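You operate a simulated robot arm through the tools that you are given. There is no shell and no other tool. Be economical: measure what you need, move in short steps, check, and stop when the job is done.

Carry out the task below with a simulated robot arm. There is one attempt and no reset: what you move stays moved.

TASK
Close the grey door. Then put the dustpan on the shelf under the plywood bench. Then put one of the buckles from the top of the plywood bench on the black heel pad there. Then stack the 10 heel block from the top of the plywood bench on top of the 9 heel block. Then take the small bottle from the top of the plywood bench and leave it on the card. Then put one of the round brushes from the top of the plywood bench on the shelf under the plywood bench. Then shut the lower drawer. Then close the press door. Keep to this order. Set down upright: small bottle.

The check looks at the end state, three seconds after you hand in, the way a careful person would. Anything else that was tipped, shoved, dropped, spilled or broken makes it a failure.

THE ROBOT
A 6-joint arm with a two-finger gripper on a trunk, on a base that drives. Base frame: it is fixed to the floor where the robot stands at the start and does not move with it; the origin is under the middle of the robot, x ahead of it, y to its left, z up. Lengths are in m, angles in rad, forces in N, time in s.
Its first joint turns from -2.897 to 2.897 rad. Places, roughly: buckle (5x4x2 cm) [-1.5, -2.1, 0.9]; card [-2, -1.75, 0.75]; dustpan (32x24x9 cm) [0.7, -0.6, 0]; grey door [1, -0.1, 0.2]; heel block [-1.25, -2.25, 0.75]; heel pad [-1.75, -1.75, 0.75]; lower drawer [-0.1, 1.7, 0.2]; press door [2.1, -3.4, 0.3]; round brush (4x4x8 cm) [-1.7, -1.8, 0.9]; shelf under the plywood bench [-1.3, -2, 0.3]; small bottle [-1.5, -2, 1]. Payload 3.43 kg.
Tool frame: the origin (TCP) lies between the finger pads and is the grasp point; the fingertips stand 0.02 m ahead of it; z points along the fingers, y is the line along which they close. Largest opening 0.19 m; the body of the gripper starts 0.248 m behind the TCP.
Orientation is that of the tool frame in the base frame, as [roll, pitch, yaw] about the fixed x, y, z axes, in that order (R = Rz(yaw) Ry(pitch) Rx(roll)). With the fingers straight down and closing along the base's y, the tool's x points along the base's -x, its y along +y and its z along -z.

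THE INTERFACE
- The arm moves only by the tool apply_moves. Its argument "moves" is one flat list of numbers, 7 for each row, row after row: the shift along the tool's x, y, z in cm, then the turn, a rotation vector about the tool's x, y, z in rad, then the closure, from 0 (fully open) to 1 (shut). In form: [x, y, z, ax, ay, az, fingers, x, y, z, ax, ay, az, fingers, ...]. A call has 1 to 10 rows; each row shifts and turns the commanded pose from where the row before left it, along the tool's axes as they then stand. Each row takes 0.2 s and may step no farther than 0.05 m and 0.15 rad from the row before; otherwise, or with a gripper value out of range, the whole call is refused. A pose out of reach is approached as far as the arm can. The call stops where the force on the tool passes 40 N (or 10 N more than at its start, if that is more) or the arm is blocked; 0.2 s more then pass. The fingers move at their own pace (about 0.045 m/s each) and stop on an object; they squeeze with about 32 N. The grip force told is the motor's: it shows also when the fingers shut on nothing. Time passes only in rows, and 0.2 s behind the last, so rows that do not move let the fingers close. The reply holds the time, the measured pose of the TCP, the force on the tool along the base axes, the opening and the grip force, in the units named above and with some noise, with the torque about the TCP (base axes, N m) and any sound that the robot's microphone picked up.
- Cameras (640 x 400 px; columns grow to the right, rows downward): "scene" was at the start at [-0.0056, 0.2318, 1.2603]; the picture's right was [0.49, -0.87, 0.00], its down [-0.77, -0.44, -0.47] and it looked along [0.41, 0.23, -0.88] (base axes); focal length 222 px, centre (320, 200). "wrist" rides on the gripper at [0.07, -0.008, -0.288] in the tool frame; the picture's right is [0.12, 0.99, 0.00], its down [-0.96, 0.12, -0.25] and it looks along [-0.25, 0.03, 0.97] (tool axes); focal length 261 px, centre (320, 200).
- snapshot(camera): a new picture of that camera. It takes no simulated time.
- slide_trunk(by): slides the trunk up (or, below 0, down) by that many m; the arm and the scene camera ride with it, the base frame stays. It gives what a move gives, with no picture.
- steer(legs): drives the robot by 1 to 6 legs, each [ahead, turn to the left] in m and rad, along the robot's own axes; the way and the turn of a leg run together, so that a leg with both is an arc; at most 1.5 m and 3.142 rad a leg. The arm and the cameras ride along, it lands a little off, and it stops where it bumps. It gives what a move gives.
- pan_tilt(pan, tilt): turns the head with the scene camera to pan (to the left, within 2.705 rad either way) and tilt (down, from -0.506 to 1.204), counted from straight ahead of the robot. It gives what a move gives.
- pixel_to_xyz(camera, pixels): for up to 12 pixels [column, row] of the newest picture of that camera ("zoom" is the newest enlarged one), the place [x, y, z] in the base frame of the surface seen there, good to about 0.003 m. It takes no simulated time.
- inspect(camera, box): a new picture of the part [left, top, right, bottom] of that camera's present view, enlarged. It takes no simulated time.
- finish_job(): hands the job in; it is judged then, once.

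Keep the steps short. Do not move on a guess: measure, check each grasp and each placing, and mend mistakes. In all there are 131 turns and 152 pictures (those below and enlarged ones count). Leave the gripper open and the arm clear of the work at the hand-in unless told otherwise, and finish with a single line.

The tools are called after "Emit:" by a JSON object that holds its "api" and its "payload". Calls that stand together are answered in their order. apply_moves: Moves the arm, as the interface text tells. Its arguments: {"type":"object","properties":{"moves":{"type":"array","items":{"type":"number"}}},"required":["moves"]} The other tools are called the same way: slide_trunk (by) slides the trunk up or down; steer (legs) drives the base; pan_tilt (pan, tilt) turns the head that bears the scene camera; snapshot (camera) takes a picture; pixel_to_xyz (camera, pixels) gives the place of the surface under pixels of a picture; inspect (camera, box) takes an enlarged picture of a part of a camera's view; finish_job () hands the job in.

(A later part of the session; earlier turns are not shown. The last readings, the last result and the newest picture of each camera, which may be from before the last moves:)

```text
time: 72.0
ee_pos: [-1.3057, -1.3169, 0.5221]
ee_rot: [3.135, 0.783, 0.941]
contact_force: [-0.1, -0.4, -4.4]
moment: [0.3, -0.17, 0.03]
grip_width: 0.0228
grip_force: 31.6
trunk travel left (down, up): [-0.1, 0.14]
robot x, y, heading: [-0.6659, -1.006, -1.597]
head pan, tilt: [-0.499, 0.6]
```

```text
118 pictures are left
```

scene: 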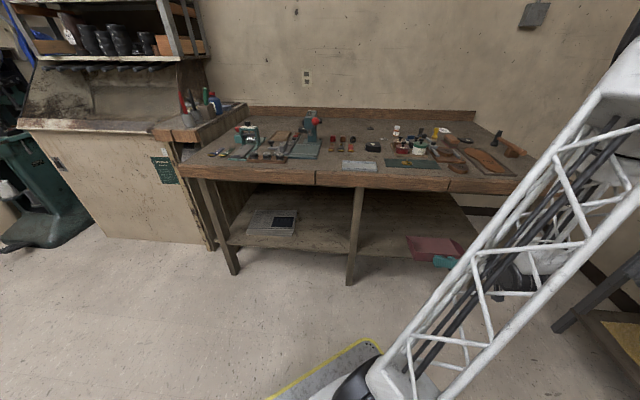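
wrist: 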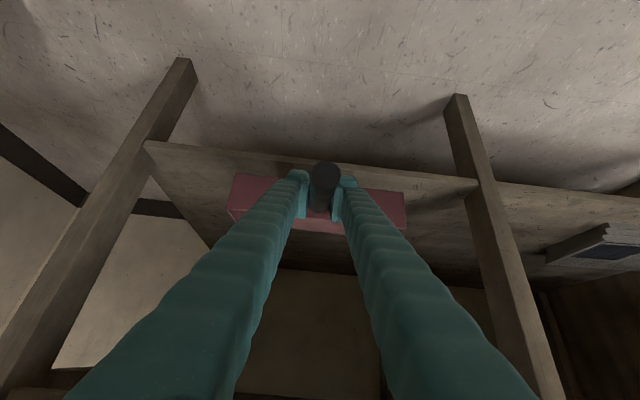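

Aligned with the empty bay. Lower to z≈0.41 and slide in 25 cm.

Emit:
{"api": "apply_moves", "payload": {"moves": [2.64, 0, 2.64, 0, 0, 0, 1, 2.64, 0, 2.64, 0, 0, 0, 1, 2.64, 0, 2.64, 0, 0, 0, 1, -2.5, 0, 2.5, 0, 0, 0, 1, -2.5, 0, 2.5, 0, 0, 0, 1, -2.5, 0, 2.5, 0, 0, 0, 1, -2.5, 0, 2.5, 0, 0, 0, 1, -2.5, 0, 2.5, 0, 0, 0, 1, -2.5, 0, 2.5, 0, 0, 0, 1, -2.5, 0, 2.5, 0, 0, 0, 1]}}

Emit:
{"api": "snapshot", "payload": {"camera": "wrist"}}

Emit:
{"api": "snapshot", "payload": {"camera": "scene"}}

```text
time: 74.2
ee_pos: [-1.4564, -1.5171, 0.4108]
ee_rot: [3.135, 0.782, 0.939]
contact_force: [-0.5, 0.2, -3.1]
moment: [0.23, -0.24, 0.04]
grip_width: 0.0226
grip_force: 31.8
out of reach, approached as far as the arm can: row 1, 2
trunk travel left (down, up): [-0.1, 0.14]
robot x, y, heading: [-0.667, -1.0092, -1.596]
head pan, tilt: [-0.499, 0.6]
```

```text
117 pictures are left
```

wrist: 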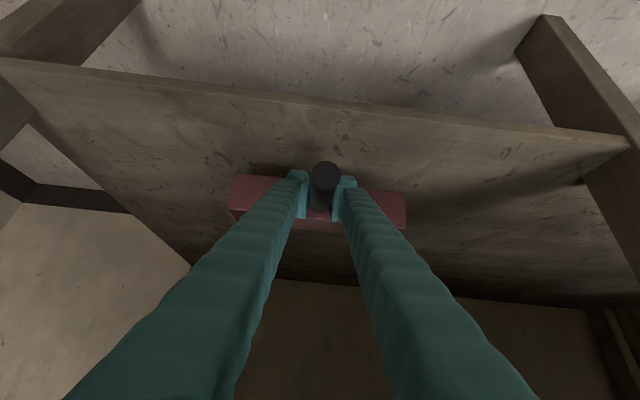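

```text
116 pictures are left
```

scene: 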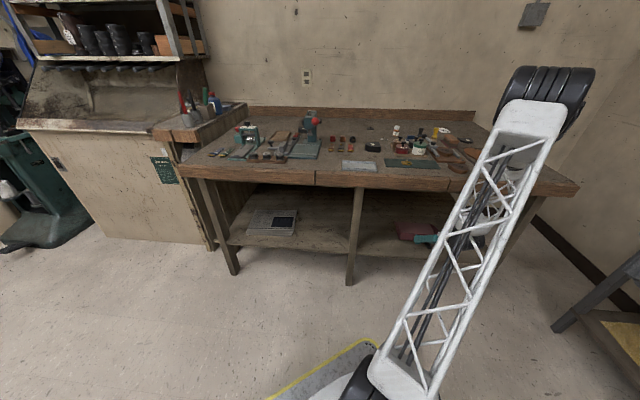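

Emit:
{"api": "apply_moves", "payload": {"moves": [-2.5, 0, 2.5, 0, 0, 0, 1, -1.8, 0, 1.8, 0, 0, 0, 1, 1.3, 0, 1.3, 0, 0, 0, 1, 1.1, 0, 1.1, 0, 0, 0, 1, 0.4, 0, 0.4, 0, 0, 0, 1, 0.3, 0, 0.3, 0, 0, 0, 1, 0.2, 0, 0.2, 0, 0, 0, 1]}}

Emit:
{"api": "snapshot", "payload": {"camera": "wrist"}}

```text
time: 75.8
ee_pos: [-1.4925, -1.5675, 0.3649]
ee_rot: [3.134, 0.783, 0.941]
contact_force: [4.2, 3.7, 12.8]
moment: [-0.1, 0.03, 0.02]
grip_width: 0.0225
grip_force: 32.1
trunk travel left (down, up): [-0.1, 0.14]
robot x, y, heading: [-0.6633, -1.0055, -1.593]
head pan, tilt: [-0.499, 0.6]
```

```text
115 pictures are left
```

wrist: 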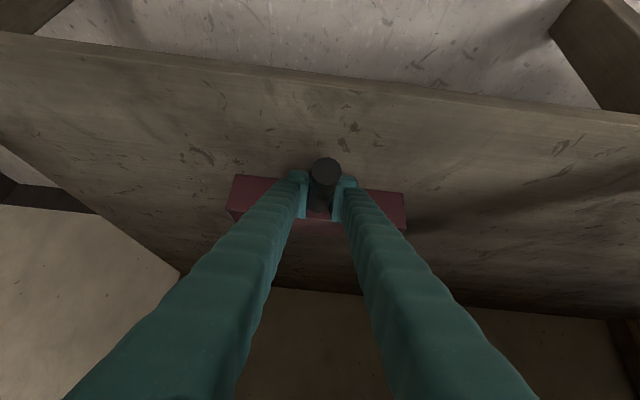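

It rests on the shelf (upward contact). Open and back out along the tool axis.

Emit:
{"api": "apply_moves", "payload": {"moves": [0, 0, 0, 0, 0, 0, 0.6, 0, 0, 0, 0, 0, 0, 0.6, 0, 0, 0, 0, 0, 0, 0.6, 0, 0, -2, 0, 0, 0, 0.6, 0, 0, -4, 0, 0, 0, 0.6, 0, 0, -4, 0, 0, 0, 0.6, 1, 0, -4, 0, 0, 0, 0.6, 2, 0, -4, 0, 0, 0, 0.6, 2, 0, -4, 0, 0, 0, 0.6, 2, 0, -4, 0, 0, 0, 0.6]}}

Emit:
{"api": "snapshot", "payload": {"camera": "wrist"}}

```text
time: 78.0
ee_pos: [-1.3544, -1.3773, 0.4967]
ee_rot: [3.132, 0.782, 0.942]
contact_force: [0.2, -0.4, -0.9]
moment: [-0.04, 0.04, -0.01]
grip_width: 0.0758
grip_force: 0.1
trunk travel left (down, up): [-0.1, 0.14]
robot x, y, heading: [-0.663, -1.0056, -1.593]
head pan, tilt: [-0.499, 0.6]
```

```text
114 pictures are left
```

wrist: 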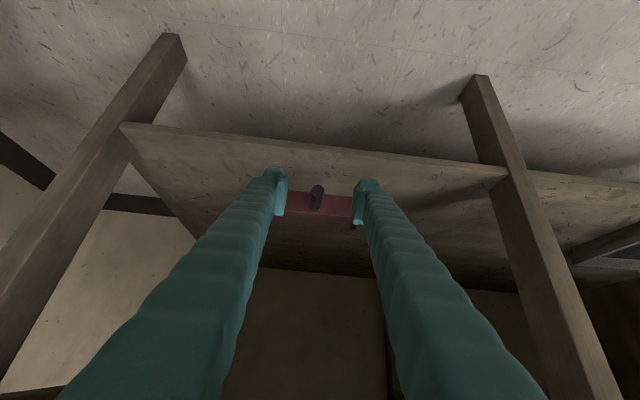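

The pan rests stably on the shelf. Back off, bring the tool vertical, then raise above the bench.

Emit:
{"api": "apply_moves", "payload": {"moves": [2.5, 0, -2.5, 0, 0, 0, 0.6, 2.5, 0, -2.5, 0, 0, 0, 0.6, 2, 0, -2, 0, 0, 0, 0.6, 0, 0, 0, 0, 0.13, 0, 0.6, 0, 0, 0, 0, 0.13, 0, 0.6, 0, 0, 0, 0, 0.13, 0, 0.6, 0, 0, 0, 0, 0.13, 0, 0.6, 0, 0, 0, 0, 0.13, 0, 0.6, 0, 0, 0, 0, 0.132, 0, 0.6]}}

Emit:
{"api": "slide_trunk", "payload": {"by": 0.14}}

Emit:
{"api": "apply_moves", "payload": {"moves": [0, 0, -4.8, 0, 0, 0, 0.6, 0, 0, -4.8, 0, 0, 0, 0.6, 0, 0, -4.8, 0, 0, 0, 0.6, 0, 0, -4.8, 0, 0, 0, 0.6, 0, 0, -4.8, 0, 0, 0, 0.6, 0, 0, -4.8, 0, 0, 0, 0.6, 0, 0, -4.8, 0, 0, 0, 0.6, 0, 0, -4.8, 0, 0, 0, 0.6, 0, 0, -4.8, 0, 0, 0, 0.6, 0, 0, -4.8, 0, 0, 0, 0.6]}}

Emit:
{"api": "snapshot", "payload": {"camera": "scene"}}

```text
time: 80.0
ee_pos: [-1.305, -1.2981, 0.4973]
ee_rot: [3.123, 0.153, 0.94]
contact_force: [0.2, 1.1, -0.4]
moment: [-0.29, -0.02, 0.04]
grip_width: 0.0759
grip_force: 0.1
out of reach, approached as far as the arm can: row 3, 8, 9
trunk travel left (down, up): [-0.1, 0.14]
robot x, y, heading: [-0.6654, -1.0064, -1.599]
head pan, tilt: [-0.499, 0.6]
```

```text
time: 81.7
ee_pos: [-1.3048, -1.2957, 0.6347]
ee_rot: [3.125, 0.15, 0.944]
contact_force: [-0.1, 0.3, 0.0]
moment: [-0.02, 0.02, 0.01]
grip_width: 0.076
grip_force: 0.0
trunk travel left (down, up): [-0.24, 0.0]
robot x, y, heading: [-0.6635, -1.0057, -1.595]
head pan, tilt: [-0.499, 0.6]
```

```text
time: 83.9
ee_pos: [-1.2555, -1.1904, 1.0538]
ee_rot: [3.056, 0.261, 0.939]
contact_force: [-0.4, -0.4, -0.2]
moment: [0.04, -0.13, 0.05]
grip_width: 0.0759
grip_force: 0.0
out of reach, approached as far as the arm can: row 1, 2, 3, 4, 5, 6, 7, 8
trunk travel left (down, up): [-0.24, 0.0]
robot x, y, heading: [-0.6655, -1.0036, -1.594]
head pan, tilt: [-0.499, 0.6]
```

```text
113 pictures are left
```

scene: 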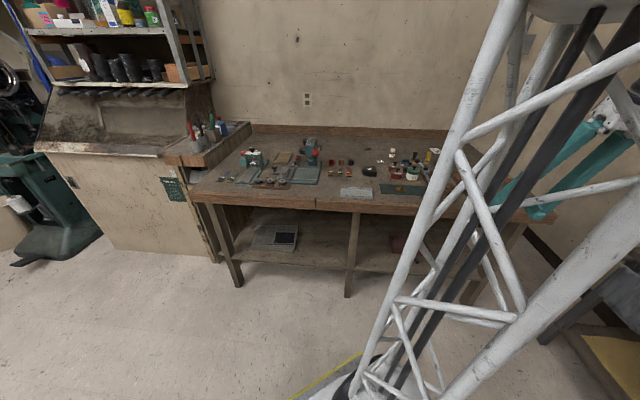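

Arm is above bench height. Measure the base's footprint edge (yellow line) before driving closer to the bench.

Emit:
{"api": "pixel_to_xyz", "payload": {"camera": "scene", "pixels": [[360, 355], [340, 368], [295, 396], [325, 377]]}}

Emit:
{"api": "inspect", "payload": {"camera": "scene", "box": [180, 120, 460, 240]}}

```text
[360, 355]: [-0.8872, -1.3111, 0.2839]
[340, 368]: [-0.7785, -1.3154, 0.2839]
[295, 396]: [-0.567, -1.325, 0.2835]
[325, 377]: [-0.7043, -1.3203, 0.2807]
```

```text
2.29 times, centred on (320, 180) of scene
```

zoom: 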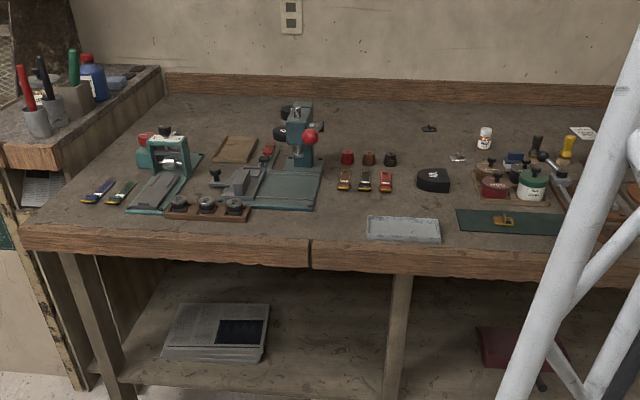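

The base front reaches 0.31 m ahead of its axis. Drive to about (-1.15,-1.24) facing the bench squarely.

Emit:
{"api": "steer", "payload": {"legs": [[0, -1.087], [0.54, 0], [0, 0.484]]}}

Emit:
{"api": "pan_tilt", "payload": {"pan": 0.0, "tilt": 0.75}}

Emit:
{"api": "snapshot", "payload": {"camera": "scene"}}

Emit:
{"api": "inspect", "payload": {"camera": "scene", "box": [240, 60, 560, 260]}}

```text
time: 91.3
ee_pos: [-1.7404, -1.0651, 1.0531]
ee_rot: [3.055, 0.261, 0.34]
contact_force: [-0.7, -0.3, 0.6]
moment: [0.02, -0.03, -0.01]
grip_width: 0.0758
grip_force: 0.1
trunk travel left (down, up): [-0.24, 0.0]
robot x, y, heading: [-1.1472, -1.2469, -2.197]
head pan, tilt: [-0.499, 0.6]
```

```text
time: 92.3
ee_pos: [-1.739, -1.0651, 1.0543]
ee_rot: [3.057, 0.263, 0.341]
contact_force: [-0.1, -0.3, 0.5]
moment: [0.0, 0.0, 0.0]
grip_width: 0.076
grip_force: 0.1
trunk travel left (down, up): [-0.24, 0.0]
robot x, y, heading: [-1.1493, -1.2489, -2.195]
head pan, tilt: [0.0, 0.75]
```

```text
111 pictures are left
```

scene: 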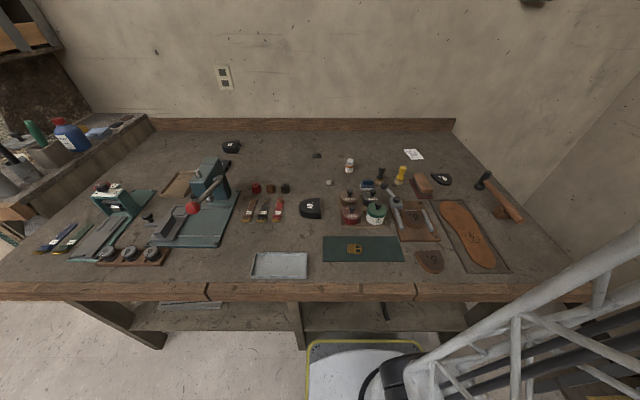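

```text
2.00 times, centred on (400, 160) of scene
```

zoom: 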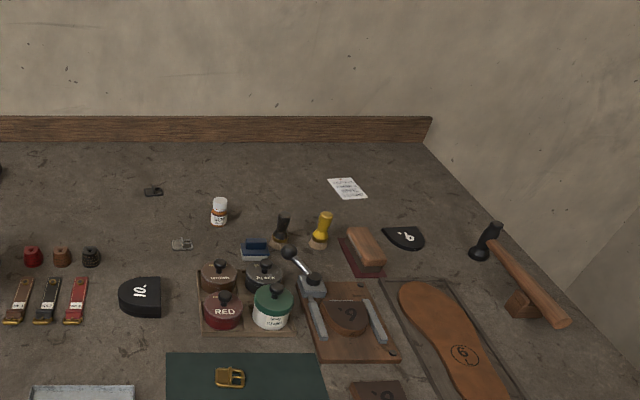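

Emit:
{"api": "inspect", "payload": {"camera": "scene", "box": [380, 160, 520, 280]}}

Emit:
{"api": "inspect", "payload": {"camera": "scene", "box": [210, 130, 350, 220]}}

Emit:
{"api": "inspect", "payload": {"camera": "scene", "box": [290, 140, 460, 240]}}

```text
3.33 times, centred on (450, 220) of scene
```

zoom: 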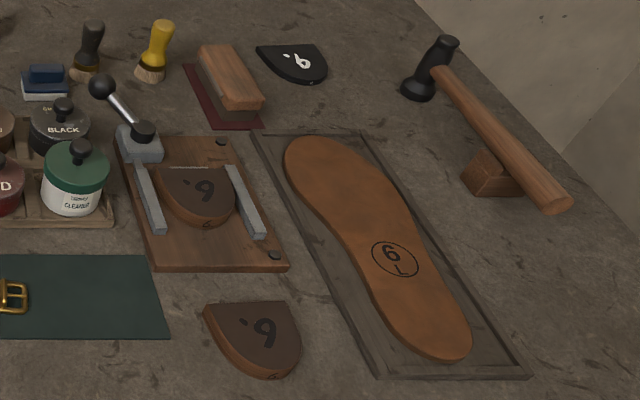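

```text
4.44 times, centred on (280, 175) of scene
```

zoom: 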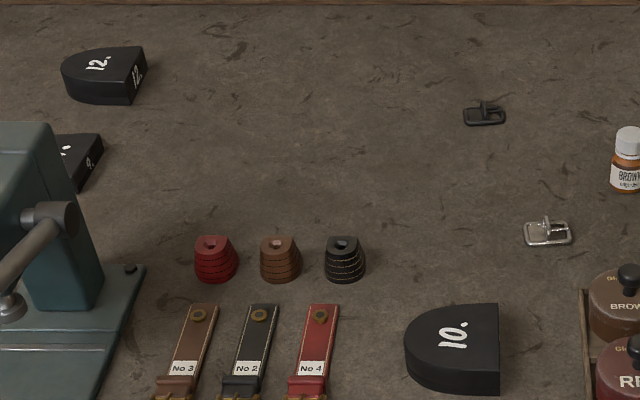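

```text
3.76 times, centred on (375, 190) of scene
```

zoom: 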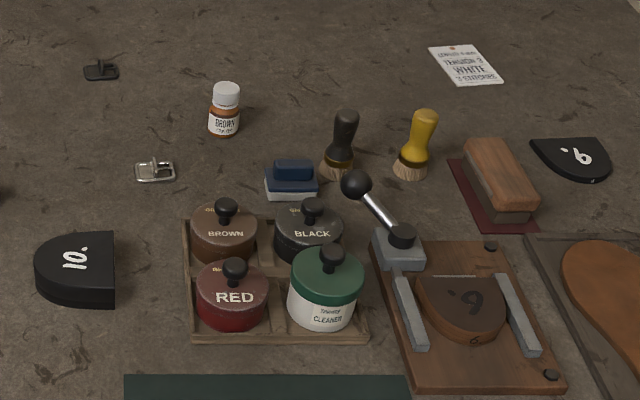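

Emit:
{"api": "pixel_to_xyz", "payload": {"camera": "scene", "pixels": [[232, 147], [228, 165], [310, 205], [318, 155], [329, 183], [349, 160], [381, 172], [402, 170], [413, 154], [441, 179], [430, 258], [418, 208]]}}

Emit:
{"api": "inspect", "payload": {"camera": "scene", "box": [200, 130, 260, 185]}}

Emit:
{"api": "inspect", "payload": {"camera": "scene", "box": [420, 160, 470, 195]}}

Emit:
{"api": "inspect", "payload": {"camera": "scene", "box": [390, 180, 460, 280]}}

```text
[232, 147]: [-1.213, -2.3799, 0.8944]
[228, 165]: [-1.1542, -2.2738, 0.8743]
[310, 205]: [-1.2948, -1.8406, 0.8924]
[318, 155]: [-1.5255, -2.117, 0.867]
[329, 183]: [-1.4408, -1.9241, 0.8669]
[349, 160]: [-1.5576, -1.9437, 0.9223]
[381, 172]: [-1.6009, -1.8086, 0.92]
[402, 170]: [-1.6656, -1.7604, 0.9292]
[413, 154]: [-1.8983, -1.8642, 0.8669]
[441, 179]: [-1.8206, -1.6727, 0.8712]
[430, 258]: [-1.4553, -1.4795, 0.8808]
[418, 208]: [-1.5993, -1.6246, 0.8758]
```

```text
7.27 times, centred on (230, 158) of scene
```

zoom: 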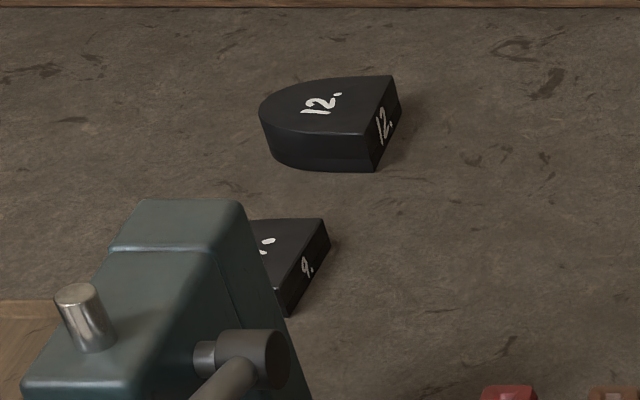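

```text
11.43 times, centred on (445, 178) of scene
```

zoom: 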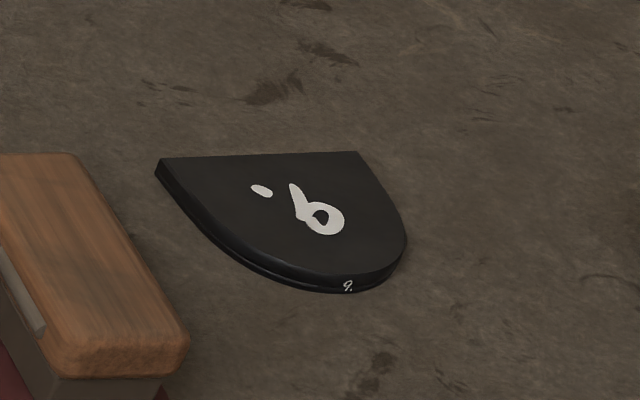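

```text
4.00 times, centred on (425, 230) of scene
```

zoom: 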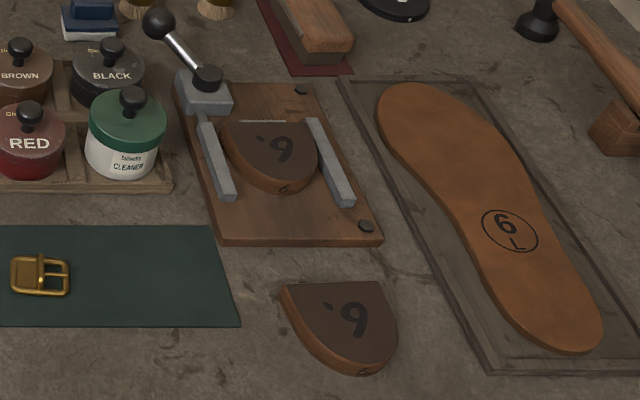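

Numbers: the 10 block is at (-1.295,-1.84); the black "9." heel pad (thin) is at (-1.82,-1.67); the thick "9." block is partly behind the press near (-1.15,-2.27); silver buckle at (-1.44,-1.92); card at (-1.90,-1.86). Bring the arm around to the front, over the pad, and make the tool vertical.

Emit:
{"api": "apply_moves", "payload": {"moves": [-2.2, 4.2, 0, 0, 0, 0, 0.6, -2.2, 4.2, 0, 0, 0, 0, 0.6, -2.2, 4.2, 0, 0, 0, 0, 0.6, -2.2, 4.2, 0, 0, 0, 0, 0.6, 0, 0, 0, 0.085, 0, 0, 0.6, 0, 0, 0, 0, 0.13, 0, 0.6, 0, 0, 0, 0, 0.131, 0, 0.6, 0, 0, 0, 0, 0, -0.15, 0.6, 0, 0, 0, 0, 0, -0.15, 0.6, 0, 0, 0, 0, 0, -0.15, 0.6]}}

```text
time: 94.5
ee_pos: [-1.758, -1.2451, 1.072]
ee_rot: [2.988, 0.23, 0.804]
contact_force: [0.2, 0.1, -1.2]
moment: [0.01, 0.03, -0.01]
grip_width: 0.0757
grip_force: 0.0
out of reach, approached as far as the arm can: row 3, 4, 5, 6, 7
trunk travel left (down, up): [-0.24, 0.0]
robot x, y, heading: [-1.1495, -1.2451, -2.197]
head pan, tilt: [0.0, 0.75]
```

Emit:
{"api": "apply_moves", "payload": {"moves": [-3.1, 3, 0, 0, 0, 0, 0.6, -3.1, 3, 0, 0, 0, 0, 0.6, -3.1, 3, 0, 0, 0, 0, 0.6, -3.1, 3, 0, 0, 0, 0, 0.6, -3.1, 3, 0, 0, 0, 0, 0.6, -3.1, 3, 0, 0, 0, 0, 0.6, -3.1, 3, 0, 0, 0, 0, 0.6, -3.1, 3, 0, 0, 0, 0, 0.6]}}

```text
time: 96.3
ee_pos: [-1.75, -1.575, 1.1636]
ee_rot: [2.966, 0.247, 0.8]
contact_force: [-0.4, -0.2, 0.6]
moment: [-0.11, 0.02, 0.02]
grip_width: 0.076
grip_force: 0.1
trunk travel left (down, up): [-0.24, 0.0]
robot x, y, heading: [-1.1475, -1.2528, -2.197]
head pan, tilt: [0.0, 0.75]
```

Emit:
{"api": "apply_moves", "payload": {"moves": [0, 0, 0, 0.0875, 0, 0, 0.6, 0, 0, 0, 0.0875, 0, 0, 0.6, 0, 0, 0, 0, 0.1235, 0, 0.6, 0, 0, 0, 0, 0.1235, 0, 0.6, 0, 0, 0, 0, 0, -0.144, 0.6, 0, 0, 3, 0, 0, 0, 0.6, 0, 0, 3, 0, 0, 0, 0.6]}}

Emit:
{"api": "snapshot", "payload": {"camera": "wrist"}}

```text
time: 97.9
ee_pos: [-1.7401, -1.5929, 1.105]
ee_rot: [2.886, 0.134, 0.968]
contact_force: [0.7, 0.0, 0.6]
moment: [-0.02, 0.03, 0.0]
grip_width: 0.076
grip_force: 0.1
out of reach, approached as far as the arm can: row 1, 2, 3, 4
trunk travel left (down, up): [-0.24, 0.0]
robot x, y, heading: [-1.1495, -1.2484, -2.194]
head pan, tilt: [0.0, 0.75]
```

```text
103 pictures are left
```

wrist: 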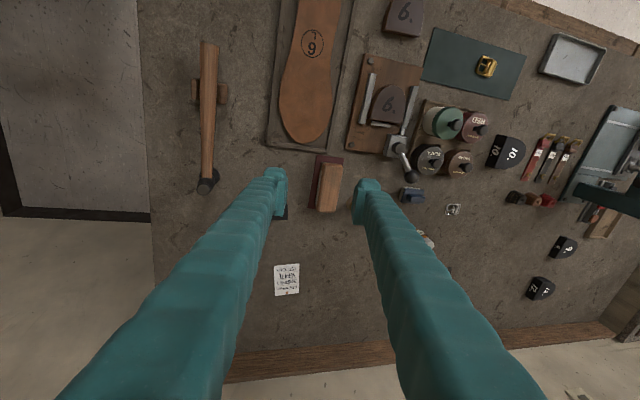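

Emit:
{"api": "apply_moves", "payload": {"moves": [-1, 4.3, 1.4, 0, 0, 0, 0.6, -1, 4.3, 1.4, 0, 0, 0, 0.6, -1, 4.3, 1.4, 0, 0, 0, 0.6, -1, 4.3, 1.4, 0, 0, 0, 0.6, -1, 4.3, 1.4, 0, 0, 0, 0.6, -1, 4.3, 1.4, 0, 0, 0, 0.6, -1, 4.3, 1.4, 0, 0, 0, 0.6, -1, 4.3, 1.4, 0, 0, 0, 0.6, -1, 4.3, 1.4, 0, 0, 0, 0.6, -1, 4.3, 1.4, 0, 0, 0, 0.6]}}

Emit:
{"api": "apply_moves", "payload": {"moves": [0, 0, 0, 0.128, 0, 0, 0.6, 0, 0, 0, 0.128, 0, 0, 0.6, 0, 0, 0, 0, 0.134, 0, 0.6, 0, 0, 0, 0, 0, 0.024, 0.6]}}

Emit:
{"api": "snapshot", "payload": {"camera": "wrist"}}

```text
time: 100.1
ee_pos: [-1.465, -1.9063, 1.0787]
ee_rot: [2.886, 0.141, 0.998]
contact_force: [0.0, 0.2, -0.4]
moment: [-0.05, -0.01, 0.02]
grip_width: 0.0762
grip_force: 0.0
out of reach, approached as far as the arm can: row 9, 10
trunk travel left (down, up): [-0.24, 0.0]
robot x, y, heading: [-1.1452, -1.2496, -2.204]
head pan, tilt: [0.0, 0.75]
```

```text
time: 101.1
ee_pos: [-1.4648, -1.9059, 1.0775]
ee_rot: [2.869, 0.015, 1.031]
contact_force: [-0.2, 0.0, -0.5]
moment: [0.04, -0.05, 0.01]
grip_width: 0.0758
grip_force: 0.0
out of reach, approached as far as the arm can: row 1, 2
trunk travel left (down, up): [-0.24, 0.0]
robot x, y, heading: [-1.1462, -1.2497, -2.194]
head pan, tilt: [0.0, 0.75]
```

```text
102 pictures are left
```

wrist: 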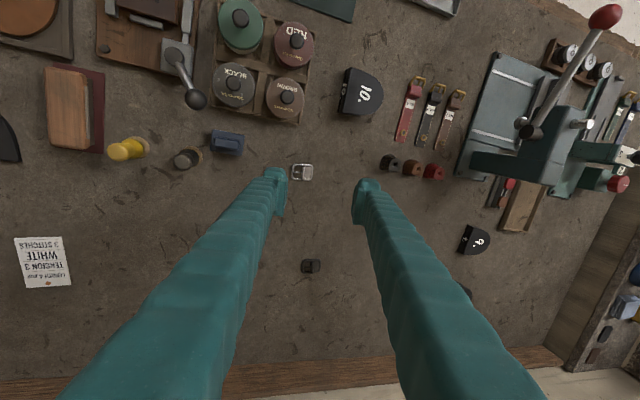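

Emit:
{"api": "apply_moves", "payload": {"moves": [0, 0, 4, 0, 0, 0, 0.6, 0, 0, 4, 0, 0, 0, 0.6, 0, 0, 0, 0.136, 0, 0, 0.6, 0, 0, 0, 0.136, 0, 0, 0.6, 0, 0, 0, 0, 0.015, 0.09, 0.6]}}

Emit:
{"api": "snapshot", "payload": {"camera": "wrist"}}

```text
time: 102.3
ee_pos: [-1.4565, -1.9103, 0.9979]
ee_rot: [2.882, 0.009, 1.016]
contact_force: [-0.3, -0.1, -0.4]
moment: [-0.01, -0.03, -0.01]
grip_width: 0.0759
grip_force: 0.1
out of reach, approached as far as the arm can: row 1, 3, 4, 5
trunk travel left (down, up): [-0.24, 0.0]
robot x, y, heading: [-1.1467, -1.2464, -2.194]
head pan, tilt: [0.0, 0.75]
```

```text
101 pictures are left
```

wrist: 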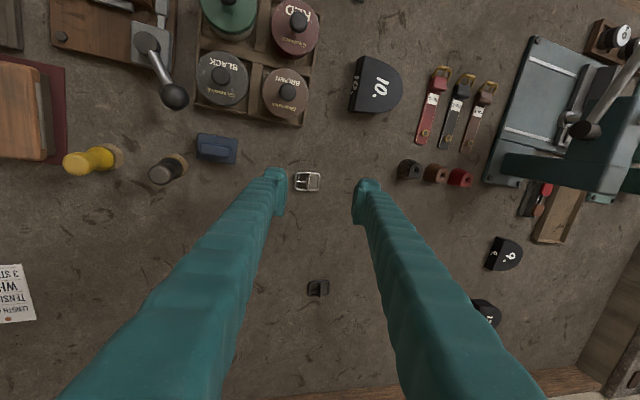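

The roll can't be corrected here; probe whether a slightly larger radius allows the vertical tool (free space ahead, fingers at z 0.98).

Emit:
{"api": "apply_moves", "payload": {"moves": [-4, 0, 0, 0, 0, 0, 0.6, -4, 0, 0, 0, 0, 0, 0.6, 0, 0, 0, 0.13, 0, 0, 0.6, 0, 0, 0, 0.13, 0, 0, 0.6]}}

```text
time: 103.3
ee_pos: [-1.4997, -1.9777, 0.9986]
ee_rot: [2.876, 0.013, 1.024]
contact_force: [0.0, 0.5, 0.1]
moment: [-0.03, -0.04, 0.03]
grip_width: 0.0761
grip_force: 0.0
out of reach, approached as far as the arm can: row 3, 4
trunk travel left (down, up): [-0.24, 0.0]
robot x, y, heading: [-1.1441, -1.2455, -2.195]
head pan, tilt: [0.0, 0.75]
```

Emit:
{"api": "pan_tilt", "payload": {"pan": 0.0, "tilt": 0.3}}

Emit:
{"api": "snapshot", "payload": {"camera": "scene"}}

```text
time: 104.2
ee_pos: [-1.4984, -1.9777, 0.9981]
ee_rot: [2.877, 0.011, 1.025]
contact_force: [0.5, -0.1, 0.0]
moment: [-0.02, 0.0, 0.01]
grip_width: 0.0762
grip_force: 0.1
trunk travel left (down, up): [-0.24, 0.0]
robot x, y, heading: [-1.1462, -1.2469, -2.196]
head pan, tilt: [0.0, 0.3]
```

```text
100 pictures are left
```

scene: 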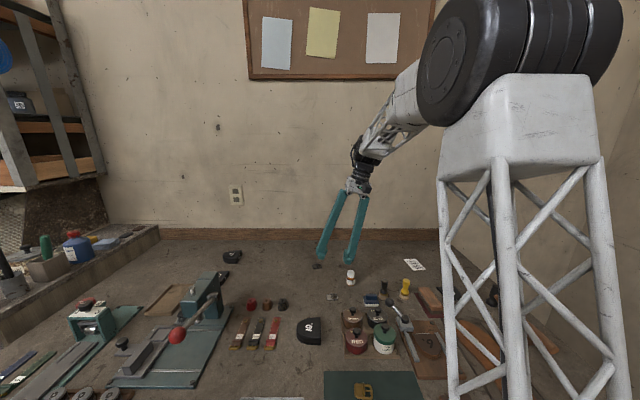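

The wrist seems to sit in a flipped configuration at a joint limit. Measure elbow and wrist points to know the forearm direction.

Emit:
{"api": "pixel_to_xyz", "payload": {"camera": "scene", "pixels": [[452, 68], [410, 100], [375, 135], [362, 165], [355, 188], [575, 60], [525, 120], [540, 380], [400, 80], [335, 245], [366, 215]]}}

Emit:
{"api": "inspect", "payload": {"camera": "scene", "box": [300, 0, 620, 280]}}

```text
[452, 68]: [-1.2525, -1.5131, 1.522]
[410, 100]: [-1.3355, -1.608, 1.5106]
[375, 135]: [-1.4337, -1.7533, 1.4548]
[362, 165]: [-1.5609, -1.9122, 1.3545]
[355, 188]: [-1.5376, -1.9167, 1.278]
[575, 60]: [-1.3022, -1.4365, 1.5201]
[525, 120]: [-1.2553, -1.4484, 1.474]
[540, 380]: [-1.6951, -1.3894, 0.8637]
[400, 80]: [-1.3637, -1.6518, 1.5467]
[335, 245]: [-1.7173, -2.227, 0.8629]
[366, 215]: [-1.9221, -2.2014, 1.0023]
```

```text
1.43 times, centred on (460, 140) of scene
```

zoom: 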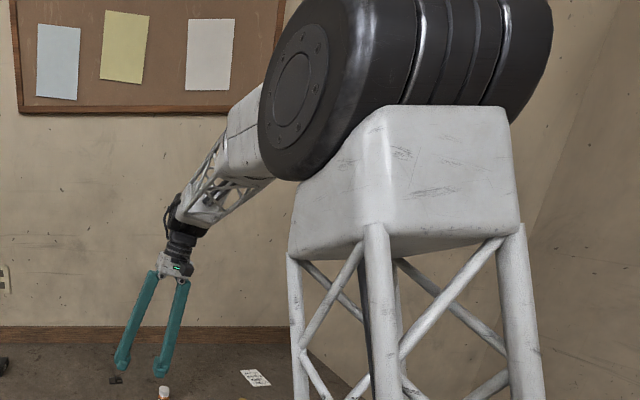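

The forearm is ~20–25° below horizontal and the wrist is flipped by its limit. I'll raise, back the robot 0.55 m off the bench, then swing the wrist out through its straight pose to unflip it in free space.

Emit:
{"api": "apply_moves", "payload": {"moves": [0, 0, -4, 0, 0, 0, 0.6, 0, 0, -4, 0, 0, 0, 0.6]}}

Emit:
{"api": "steer", "payload": {"legs": [[-0.6, 0]]}}

Emit:
{"api": "apply_moves", "payload": {"moves": [-4.6, 0, 0, -0.05, -0.12, 0, 0.6, -4.6, 0, 0, -0.05, -0.12, 0, 0.6, -4.6, 0, 0, 0, -0.12, 0, 0.6, -4.6, 0, 0, 0, -0.12, 0, 0.6, -4.6, 0, 0, 0, -0.12, 0, 0.6, -4.6, 0, 0, 0, -0.12, 0, 0.6]}}

Emit:
{"api": "snapshot", "payload": {"camera": "scene"}}

```text
time: 104.8
ee_pos: [-1.5174, -1.9663, 1.0761]
ee_rot: [2.865, 0.016, 1.028]
contact_force: [-0.4, -0.6, -0.8]
moment: [0.06, -0.01, 0.0]
grip_width: 0.0761
grip_force: 0.0
out of reach, approached as far as the arm can: row 2
trunk travel left (down, up): [-0.24, 0.0]
robot x, y, heading: [-1.1457, -1.2457, -2.197]
head pan, tilt: [0.0, 0.3]
```

```text
time: 108.1
ee_pos: [-1.1671, -1.4817, 1.0756]
ee_rot: [2.865, 0.017, 1.03]
contact_force: [0.0, -0.1, -0.4]
moment: [0.05, -0.01, -0.03]
grip_width: 0.0758
grip_force: 0.1
trunk travel left (down, up): [-0.24, 0.0]
robot x, y, heading: [-0.7975, -0.7625, -2.197]
head pan, tilt: [0.0, 0.3]
```

```text
time: 109.5
ee_pos: [-1.3258, -1.6876, 1.1545]
ee_rot: [2.65, 0.681, 0.725]
contact_force: [-0.9, 0.4, 0.0]
moment: [0.0, 0.05, 0.0]
grip_width: 0.0761
grip_force: 0.1
trunk travel left (down, up): [-0.24, 0.0]
robot x, y, heading: [-0.7987, -0.7616, -2.195]
head pan, tilt: [0.0, 0.3]
```

```text
98 pictures are left
```

scene: 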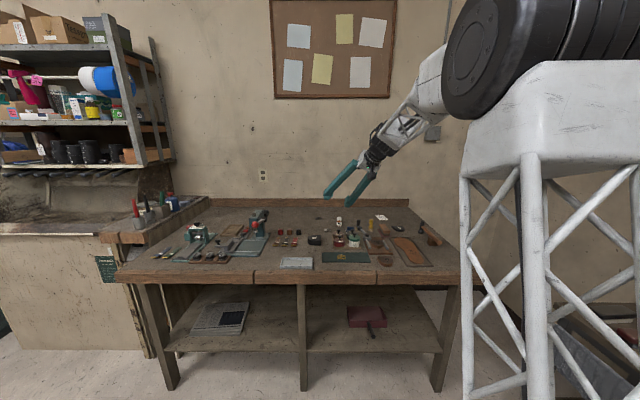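

Now swing further up past the forearm line (5 rows about the horizontal left axis).

Emit:
{"api": "apply_moves", "payload": {"moves": [-2.8, 0.7, 0, -0.0293, -0.121, -0.0378, 0.6, -2.8, 0.7, 0, -0.0293, -0.121, -0.0378, 0.6, -2.8, 0.7, 0, -0.0293, -0.121, -0.0378, 0.6, -2.8, 0.7, 0, -0.0293, -0.121, -0.0378, 0.6, -2.8, 0.7, 0, -0.0293, -0.121, -0.0378, 0.6]}}

Emit:
{"api": "snapshot", "payload": {"camera": "scene"}}

```text
time: 110.7
ee_pos: [-1.3599, -1.7501, 1.275]
ee_rot: [2.056, 1.259, 0.209]
contact_force: [-0.9, 0.1, -0.5]
moment: [0.12, -0.07, 0.07]
grip_width: 0.0761
grip_force: 0.1
trunk travel left (down, up): [-0.24, 0.0]
robot x, y, heading: [-0.8008, -0.7587, -2.195]
head pan, tilt: [0.0, 0.3]
```

```text
97 pictures are left
```

scene: 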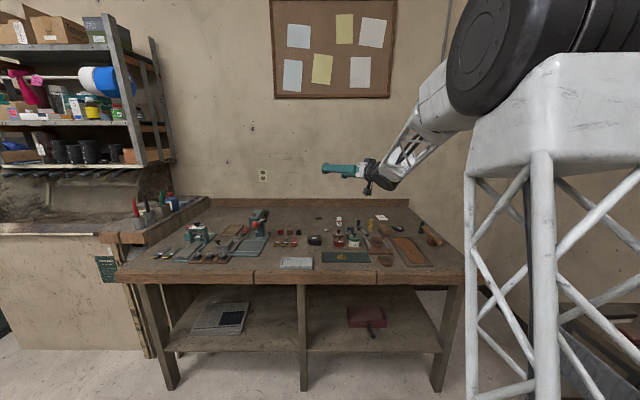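

Now rotate the tool azimuth right by 0.39 rad so that it lies in the arm plane.

Emit:
{"api": "apply_moves", "payload": {"moves": [-1.3, -4.6, 0, 0.124, -0.035, 0.0186, 0.6, -1.3, -4.6, 0, 0.124, -0.035, 0.0186, 0.6, -1.3, -4.6, 0, 0.124, -0.035, 0.0186, 0.6]}}

Emit:
{"api": "snapshot", "payload": {"camera": "scene"}}

Emit:
{"api": "pixel_to_xyz", "payload": {"camera": "scene", "pixels": [[470, 70], [440, 105], [410, 145], [390, 170], [375, 175], [350, 172]]}}

```text
time: 111.5
ee_pos: [-1.4909, -1.6966, 1.2765]
ee_rot: [2.06, 1.257, -0.176]
contact_force: [-0.2, 0.2, 0.1]
moment: [-0.02, -0.02, 0.05]
grip_width: 0.0758
grip_force: 0.1
trunk travel left (down, up): [-0.24, 0.0]
robot x, y, heading: [-0.8022, -0.7562, -2.192]
head pan, tilt: [0.0, 0.3]
```

```text
96 pictures are left
```

scene: 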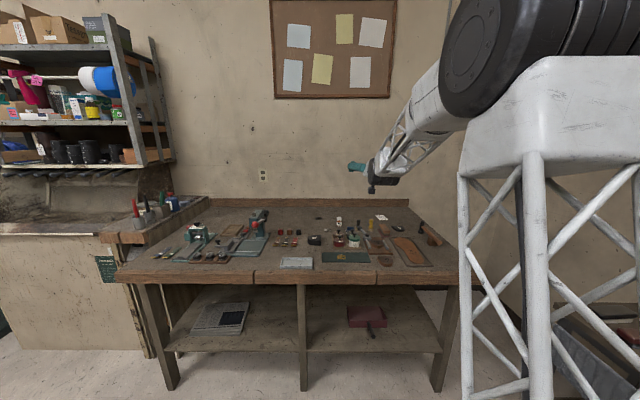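

```text
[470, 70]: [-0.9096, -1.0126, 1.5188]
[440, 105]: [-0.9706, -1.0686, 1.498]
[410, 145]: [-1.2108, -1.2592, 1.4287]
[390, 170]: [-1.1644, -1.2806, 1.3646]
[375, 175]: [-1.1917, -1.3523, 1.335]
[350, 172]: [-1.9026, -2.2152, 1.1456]
```

Now lower in-plane (10 rows), which should cross the straight pose with the forearm roll near zero.

Emit:
{"api": "apply_moves", "payload": {"moves": [3, -0.9, 0, 0.0387, 0.1345, -0.001, 0.6, 3, -0.9, 0, 0.0387, 0.1345, -0.001, 0.6, 3, -0.9, 0, 0.0387, 0.1345, -0.001, 0.6, 3, -0.9, 0, 0.0387, 0.1345, -0.001, 0.6, 3, -0.9, 0, 0.0387, 0.1345, -0.001, 0.6, 3, -0.9, 0, 0.0387, 0.1345, -0.001, 0.6, 3, -0.9, 0, 0.0387, 0.1345, -0.001, 0.6, 3, -0.9, 0, 0.0387, 0.1345, -0.001, 0.6, 3, -0.9, 0, 0.0387, 0.1345, -0.001, 0.6, 3, -0.9, 0, 0.0387, 0.1345, -0.001, 0.6]}}

```text
time: 113.7
ee_pos: [-1.3723, -1.535, 1.0756]
ee_rot: [-3.142, 0.026, 0.653]
contact_force: [0.3, 0.0, 0.1]
moment: [-0.05, 0.06, 0.02]
grip_width: 0.0761
grip_force: 0.0
out of reach, approached as far as the arm can: row 2
trunk travel left (down, up): [-0.24, 0.0]
robot x, y, heading: [-0.7995, -0.7605, -2.192]
head pan, tilt: [0.0, 0.3]
```

Unflipped: the tool is vertical now. Set yaw to 0.944, retract 20 cm, and drive back to the bench.

Emit:
{"api": "apply_moves", "payload": {"moves": [4, 0, 0, 0, 0.026, -0.145, 0.6, 4, 0, 0, 0, 0, -0.146, 0.6, 4, 0, 0, 0, 0, 0, 0.6, 4, 0, 0, 0, 0, 0, 0.6, 4, 0, 0, 0, 0, 0, 0.6]}}

Emit:
{"api": "steer", "payload": {"legs": [[0.6, 0]]}}

Emit:
{"api": "snapshot", "payload": {"camera": "wrist"}}

```text
time: 114.9
ee_pos: [-1.2426, -1.3846, 1.0723]
ee_rot: [-3.141, -0.001, 0.943]
contact_force: [-0.2, 0.7, -0.2]
moment: [0.15, -0.12, -0.03]
grip_width: 0.0758
grip_force: 0.2
trunk travel left (down, up): [-0.24, 0.0]
robot x, y, heading: [-0.803, -0.7609, -2.193]
head pan, tilt: [0.0, 0.3]
```

```text
time: 118.3
ee_pos: [-1.5905, -1.8724, 1.0721]
ee_rot: [-3.138, -0.001, 0.946]
contact_force: [-0.2, 0.3, 0.1]
moment: [0.0, -0.01, -0.01]
grip_width: 0.0758
grip_force: 0.0
trunk travel left (down, up): [-0.24, 0.0]
robot x, y, heading: [-1.1501, -1.2487, -2.19]
head pan, tilt: [0.0, 0.3]
```

```text
95 pictures are left
```

wrist: 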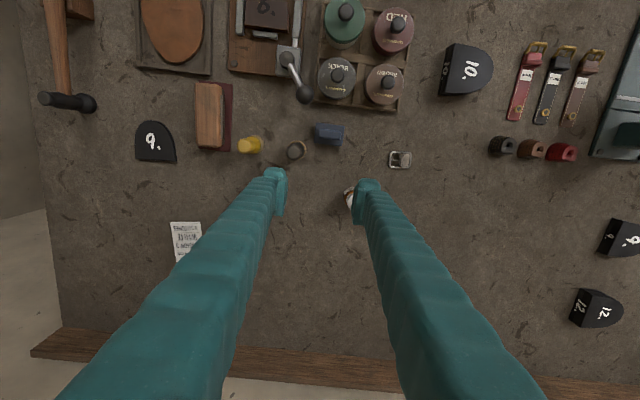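

Excellent view. The silver buckle is at (400,160), the "9." pad at (155,142). Inspect both and measure.

Emit:
{"api": "inspect", "payload": {"camera": "wrist", "box": [370, 135, 430, 185]}}

Emit:
{"api": "pixel_to_xyz", "payload": {"camera": "wrist", "pixels": [[400, 160], [391, 160], [410, 160], [155, 142], [137, 125], [174, 160], [150, 158], [172, 128], [186, 240], [310, 95], [630, 238], [595, 300]]}}

```text
8.00 times, centred on (400, 160) of wrist
```

zoom: 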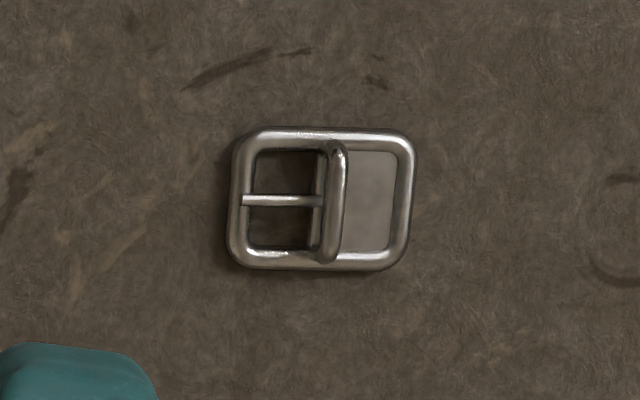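

```text
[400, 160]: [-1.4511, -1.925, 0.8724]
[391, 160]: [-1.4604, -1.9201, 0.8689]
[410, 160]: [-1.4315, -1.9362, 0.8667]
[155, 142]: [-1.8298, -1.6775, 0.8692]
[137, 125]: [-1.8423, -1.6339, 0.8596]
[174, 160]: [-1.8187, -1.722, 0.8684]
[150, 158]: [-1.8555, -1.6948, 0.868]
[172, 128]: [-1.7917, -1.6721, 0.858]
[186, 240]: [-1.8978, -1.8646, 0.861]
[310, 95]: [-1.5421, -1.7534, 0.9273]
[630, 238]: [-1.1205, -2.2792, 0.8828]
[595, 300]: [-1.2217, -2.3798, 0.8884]
```

Emit:
{"api": "apply_moves", "payload": {"moves": [1, 3.74, 0, 0, 0, 0, 0.6, 1, 3.74, 0, 0, 0, 0, 0.6, 1, 3.74, 0, 0, 0, 0, 0.6, 1, 3.74, 0, 0, 0, 0, 0.6, 0, 0, 4, 0, 0, 0, 0.6, 0, 0, 4, 0, 0, 0, 0.6, 0, 0, 4, 0, 0, 0, 0.6, 0, 0, 2.7, 0, 0, 0, 0.6]}}

Emit:
{"api": "snapshot", "payload": {"camera": "wrist"}}

Emit:
{"api": "inspect", "payload": {"camera": "wrist", "box": [240, 120, 400, 240]}}

```text
time: 120.1
ee_pos: [-1.4457, -1.9287, 0.925]
ee_rot: [-3.14, 0.0, 0.945]
contact_force: [0.3, -0.6, 0.4]
moment: [-0.03, 0.03, 0.0]
grip_width: 0.076
grip_force: 0.0
trunk travel left (down, up): [-0.24, 0.0]
robot x, y, heading: [-1.1469, -1.2529, -2.19]
head pan, tilt: [0.0, 0.3]
```

```text
93 pictures are left
```

wrist: 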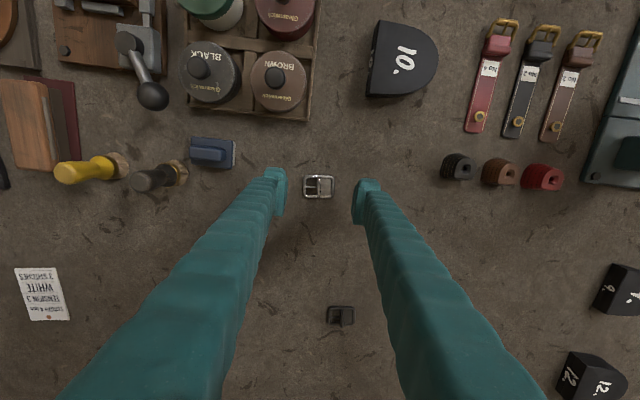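

```text
3.33 times, centred on (320, 180) of wrist
```

zoom: 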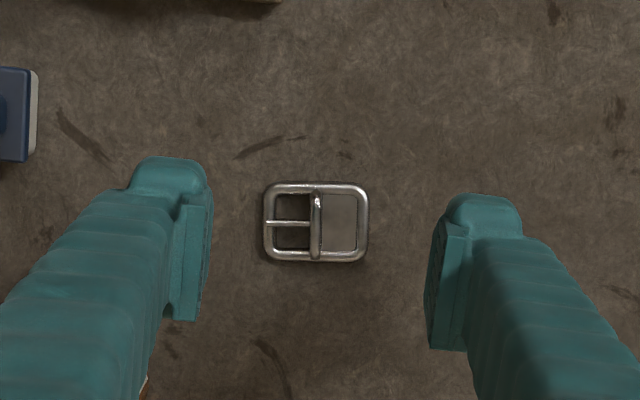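

Emit:
{"api": "pixel_to_xyz", "payload": {"camera": "zoom", "pixels": [[266, 225], [364, 225], [318, 188], [318, 256], [340, 225]]}}

Emit:
{"api": "apply_moves", "payload": {"moves": [0, 0, 2.5, 0, 0, 0, 0.65, 0, 0, 1.6, 0, 0, 0, 0.65, 0, 0, 0.2, 0, 0, 0, 0.65]}}

```text
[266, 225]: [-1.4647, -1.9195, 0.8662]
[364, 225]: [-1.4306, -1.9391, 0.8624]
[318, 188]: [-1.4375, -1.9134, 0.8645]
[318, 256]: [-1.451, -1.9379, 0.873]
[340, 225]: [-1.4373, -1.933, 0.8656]
```

```text
time: 120.9
ee_pos: [-1.4471, -1.9268, 0.8827]
ee_rot: [-3.14, 0.0, 0.943]
contact_force: [0.0, 0.5, 0.0]
moment: [0.0, 0.04, 0.01]
grip_width: 0.0665
grip_force: 0.1
trunk travel left (down, up): [-0.24, 0.0]
robot x, y, heading: [-1.1454, -1.2471, -2.196]
head pan, tilt: [0.0, 0.3]
```

Tips are about 2–3 mm over the table. Lower 1.5 mm more and close.

Emit:
{"api": "apply_moves", "payload": {"moves": [0, 0, 0.15, 0, 0, 0, 0.65, 0, 0, 0, 0, 0, 0, 1, 0, 0, 0, 0, 0, 0, 1, 0, 0, 0, 0, 0, 0, 1, 0, 0, 0, 0, 0, 0, 1]}}

Emit:
{"api": "apply_moves", "payload": {"moves": [0, 0, -2, 0, 0, 0, 1, 0, 0, -3, 0, 0, 0, 1, 0, 0, -4, 0, 0, 0, 1, 0, 0, -4, 0, 0, 0, 1]}}

Emit:
{"api": "inspect", "payload": {"camera": "wrist", "box": [240, 120, 400, 240]}}

```text
time: 121.9
ee_pos: [-1.4468, -1.9293, 0.8859]
ee_rot: [-3.141, 0.009, 0.947]
contact_force: [0.1, -0.8, 30.3]
moment: [-0.02, -0.03, 0.02]
grip_width: 0.0058
grip_force: 6.1
trunk travel left (down, up): [-0.24, 0.0]
robot x, y, heading: [-1.1471, -1.2506, -2.191]
head pan, tilt: [0.0, 0.3]
stopped in row 5: the force on the tool passed its limit at 42 N (the readings are from after the stop); the commanded pose is now the measured one
```

```text
time: 122.9
ee_pos: [-1.4448, -1.9286, 1.0128]
ee_rot: [-3.141, 0.004, 0.945]
contact_force: [-0.9, -0.6, 0.5]
moment: [0.08, -0.07, 0.02]
grip_width: 0.0
grip_force: 31.6
trunk travel left (down, up): [-0.24, 0.0]
robot x, y, heading: [-1.1481, -1.2464, -2.189]
head pan, tilt: [0.0, 0.3]
```

```text
3.33 times, centred on (320, 180) of wrist
```

zoom: 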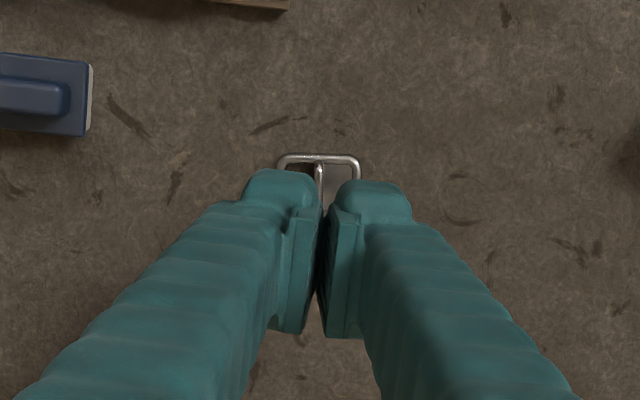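

The fingers rode over the low frame. Open, and look at the raised arch of the buckle to pinch that instead.

Emit:
{"api": "apply_moves", "payload": {"moves": [0, 0, -1, 0, 0, 0, 0.7, 0, 0, 0, 0, 0, 0, 0.7, 0, 0, 0, 0, 0, 0, 0.7]}}

Emit:
{"api": "inspect", "payload": {"camera": "wrist", "box": [290, 150, 350, 200]}}

Emit:
{"api": "pan_tilt", "payload": {"pan": 0.0, "tilt": 0.75}}

Emit:
{"api": "inspect", "payload": {"camera": "scene", "box": [300, 160, 350, 200]}}

```text
time: 123.7
ee_pos: [-1.4462, -1.9286, 1.0231]
ee_rot: [-3.141, 0.003, 0.945]
contact_force: [-0.2, 0.1, -0.6]
moment: [-0.01, -0.01, -0.01]
grip_width: 0.057
grip_force: 0.1
trunk travel left (down, up): [-0.24, 0.0]
robot x, y, heading: [-1.1474, -1.2501, -2.191]
head pan, tilt: [0.0, 0.3]
```

```text
8.00 times, centred on (320, 175) of wrist
```

zoom: 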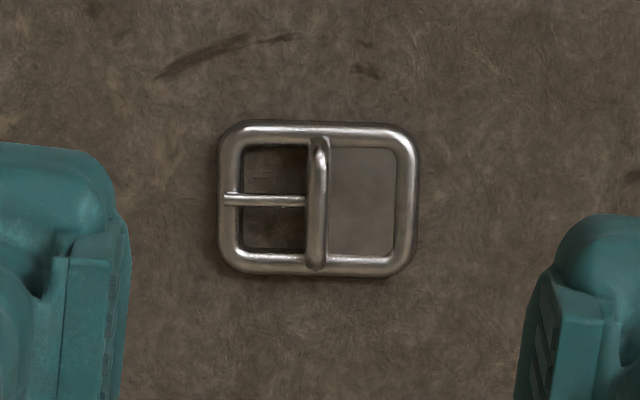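

```text
time: 124.6
ee_pos: [-1.4474, -1.928, 1.0226]
ee_rot: [3.141, 0.004, 0.947]
contact_force: [-0.2, 0.6, 0.0]
moment: [0.01, -0.01, 0.01]
grip_width: 0.0568
grip_force: 0.0
trunk travel left (down, up): [-0.24, 0.0]
robot x, y, heading: [-1.1465, -1.2489, -2.194]
head pan, tilt: [0.0, 0.75]
```

```text
10.00 times, centred on (325, 180) of scene
```

zoom: 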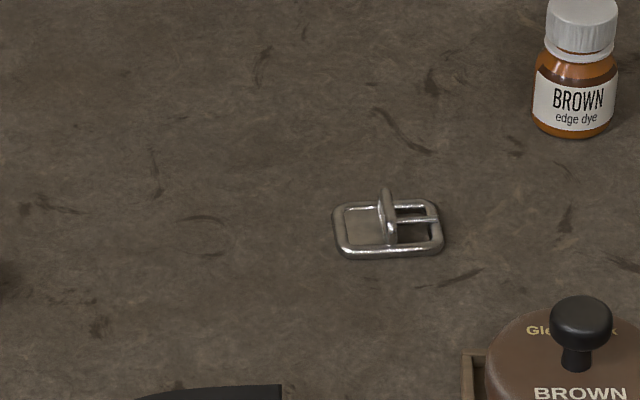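

The arch is a 2 cm tall fin along the tool's x, centred between the fingers. Descend to TCP z≈0.891 (just above the frame) and pinch the arch.

Emit:
{"api": "apply_moves", "payload": {"moves": [0, 0, 4, 0, 0, 0, 0.7, 0, 0, 4, 0, 0, 0, 0.7, 0, 0, 3.5, 0, 0, 0, 0.7, 0, 0, 1.6, 0, 0, 0, 0.7, 0, 0, 0, 0, 0, 0, 1, 0, 0, 0, 0, 0, 0, 1, 0, 0, 0, 0, 0, 0, 1, 0, 0, 0, 0, 0, 0, 1, 0, 0, 0, 0, 0, 0, 1]}}

Emit:
{"api": "apply_moves", "payload": {"moves": [0, 0, -2, 0, 0, 0, 1, 0, 0, -3, 0, 0, 0, 1, 0, 0, -4, 0, 0, 0, 1, 0, 0, -4, 0, 0, 0, 1]}}

Emit:
{"api": "inspect", "payload": {"camera": "wrist", "box": [240, 120, 400, 240]}}

```text
time: 126.6
ee_pos: [-1.4478, -1.9283, 0.8918]
ee_rot: [-3.141, 0.002, 0.944]
contact_force: [-0.3, -0.4, 0.9]
moment: [-0.02, -0.02, -0.01]
grip_width: 0.0061
grip_force: 32.4
trunk travel left (down, up): [-0.24, 0.0]
robot x, y, heading: [-1.1505, -1.2501, -2.193]
head pan, tilt: [0.0, 0.75]
```

```text
time: 127.6
ee_pos: [-1.4471, -1.9287, 1.0221]
ee_rot: [3.141, 0.002, 0.945]
contact_force: [-0.5, 0.2, 0.1]
moment: [0.08, -0.02, 0.01]
grip_width: 0.0001
grip_force: 31.8
trunk travel left (down, up): [-0.24, 0.0]
robot x, y, heading: [-1.1459, -1.2539, -2.194]
head pan, tilt: [0.0, 0.75]
```

```text
3.33 times, centred on (320, 180) of wrist
```

zoom: 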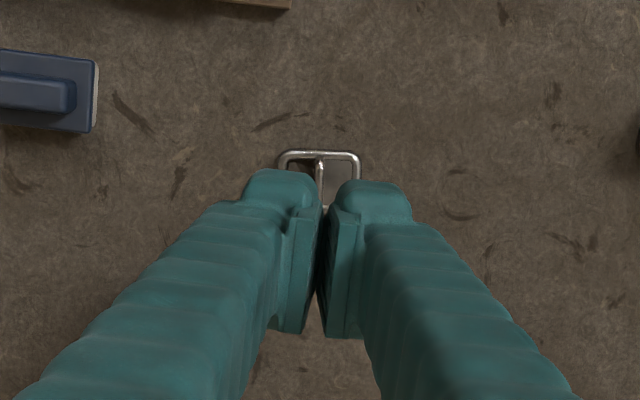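

Slipped again: the arch top is only at about z 0.874, so I pinched its rounded top. This time: narrow opening (~2 cm) above the frame, lower until the tips rest on the frame, then close.

Emit:
{"api": "apply_moves", "payload": {"moves": [0, 0, 0, 0, 0, 0, 0.88, 0, 0, 4, 0, 0, 0, 0.88, 0, 0, 4, 0, 0, 0, 0.88, 0, 0, 3.5, 0, 0, 0, 0.88, 0, 0, 1.2, 0, 0, 0, 0.88, 0, 0, 0.4, 0, 0, 0, 0.88]}}

Emit:
{"api": "inspect", "payload": {"camera": "wrist", "box": [260, 140, 380, 230]}}

```text
time: 129.0
ee_pos: [-1.4474, -1.9293, 0.8914]
ee_rot: [3.141, 0.004, 0.944]
contact_force: [-0.4, -0.6, -0.1]
moment: [-0.01, -0.04, -0.01]
grip_width: 0.0229
grip_force: 0.0
trunk travel left (down, up): [-0.24, 0.0]
robot x, y, heading: [-1.1515, -1.2483, -2.192]
head pan, tilt: [0.0, 0.75]
```

```text
4.44 times, centred on (320, 185) of wrist
```

zoom: 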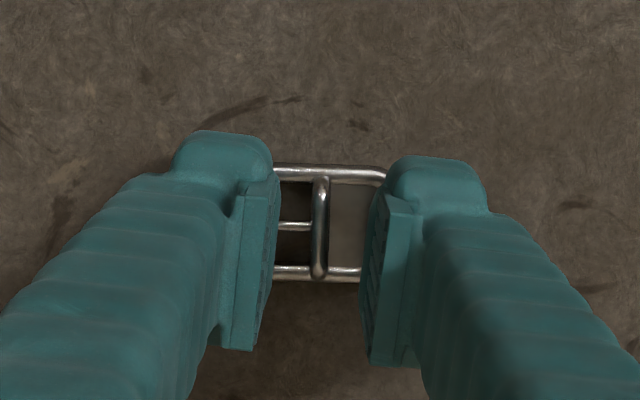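

Emit:
{"api": "apply_moves", "payload": {"moves": [0, 0, 0.2, 0, 0, 0, 0.88, 0, 0, 0.15, 0, 0, 0, 0.88, 0, 0, 0.15, 0, 0, 0, 0.88]}}

```text
time: 129.8
ee_pos: [-1.4479, -1.9279, 0.8873]
ee_rot: [-3.14, 0.006, 0.944]
contact_force: [0.1, 0.1, -0.1]
moment: [-0.04, 0.01, 0.0]
grip_width: 0.0227
grip_force: 0.0
trunk travel left (down, up): [-0.24, 0.0]
robot x, y, heading: [-1.1486, -1.2475, -2.194]
head pan, tilt: [0.0, 0.75]
```

Emit:
{"api": "apply_moves", "payload": {"moves": [0, 0, 0.1, 0, 0, 0, 0.88, 0, 0, 0.1, 0, 0, 0, 0.88]}}

```text
time: 130.4
ee_pos: [-1.4481, -1.9293, 0.8845]
ee_rot: [3.141, 0.006, 0.945]
contact_force: [0.0, -0.7, 11.6]
moment: [-0.02, 0.02, 0.0]
grip_width: 0.0228
grip_force: 0.0
trunk travel left (down, up): [-0.24, 0.0]
robot x, y, heading: [-1.1495, -1.2513, -2.191]
head pan, tilt: [0.0, 0.75]
```

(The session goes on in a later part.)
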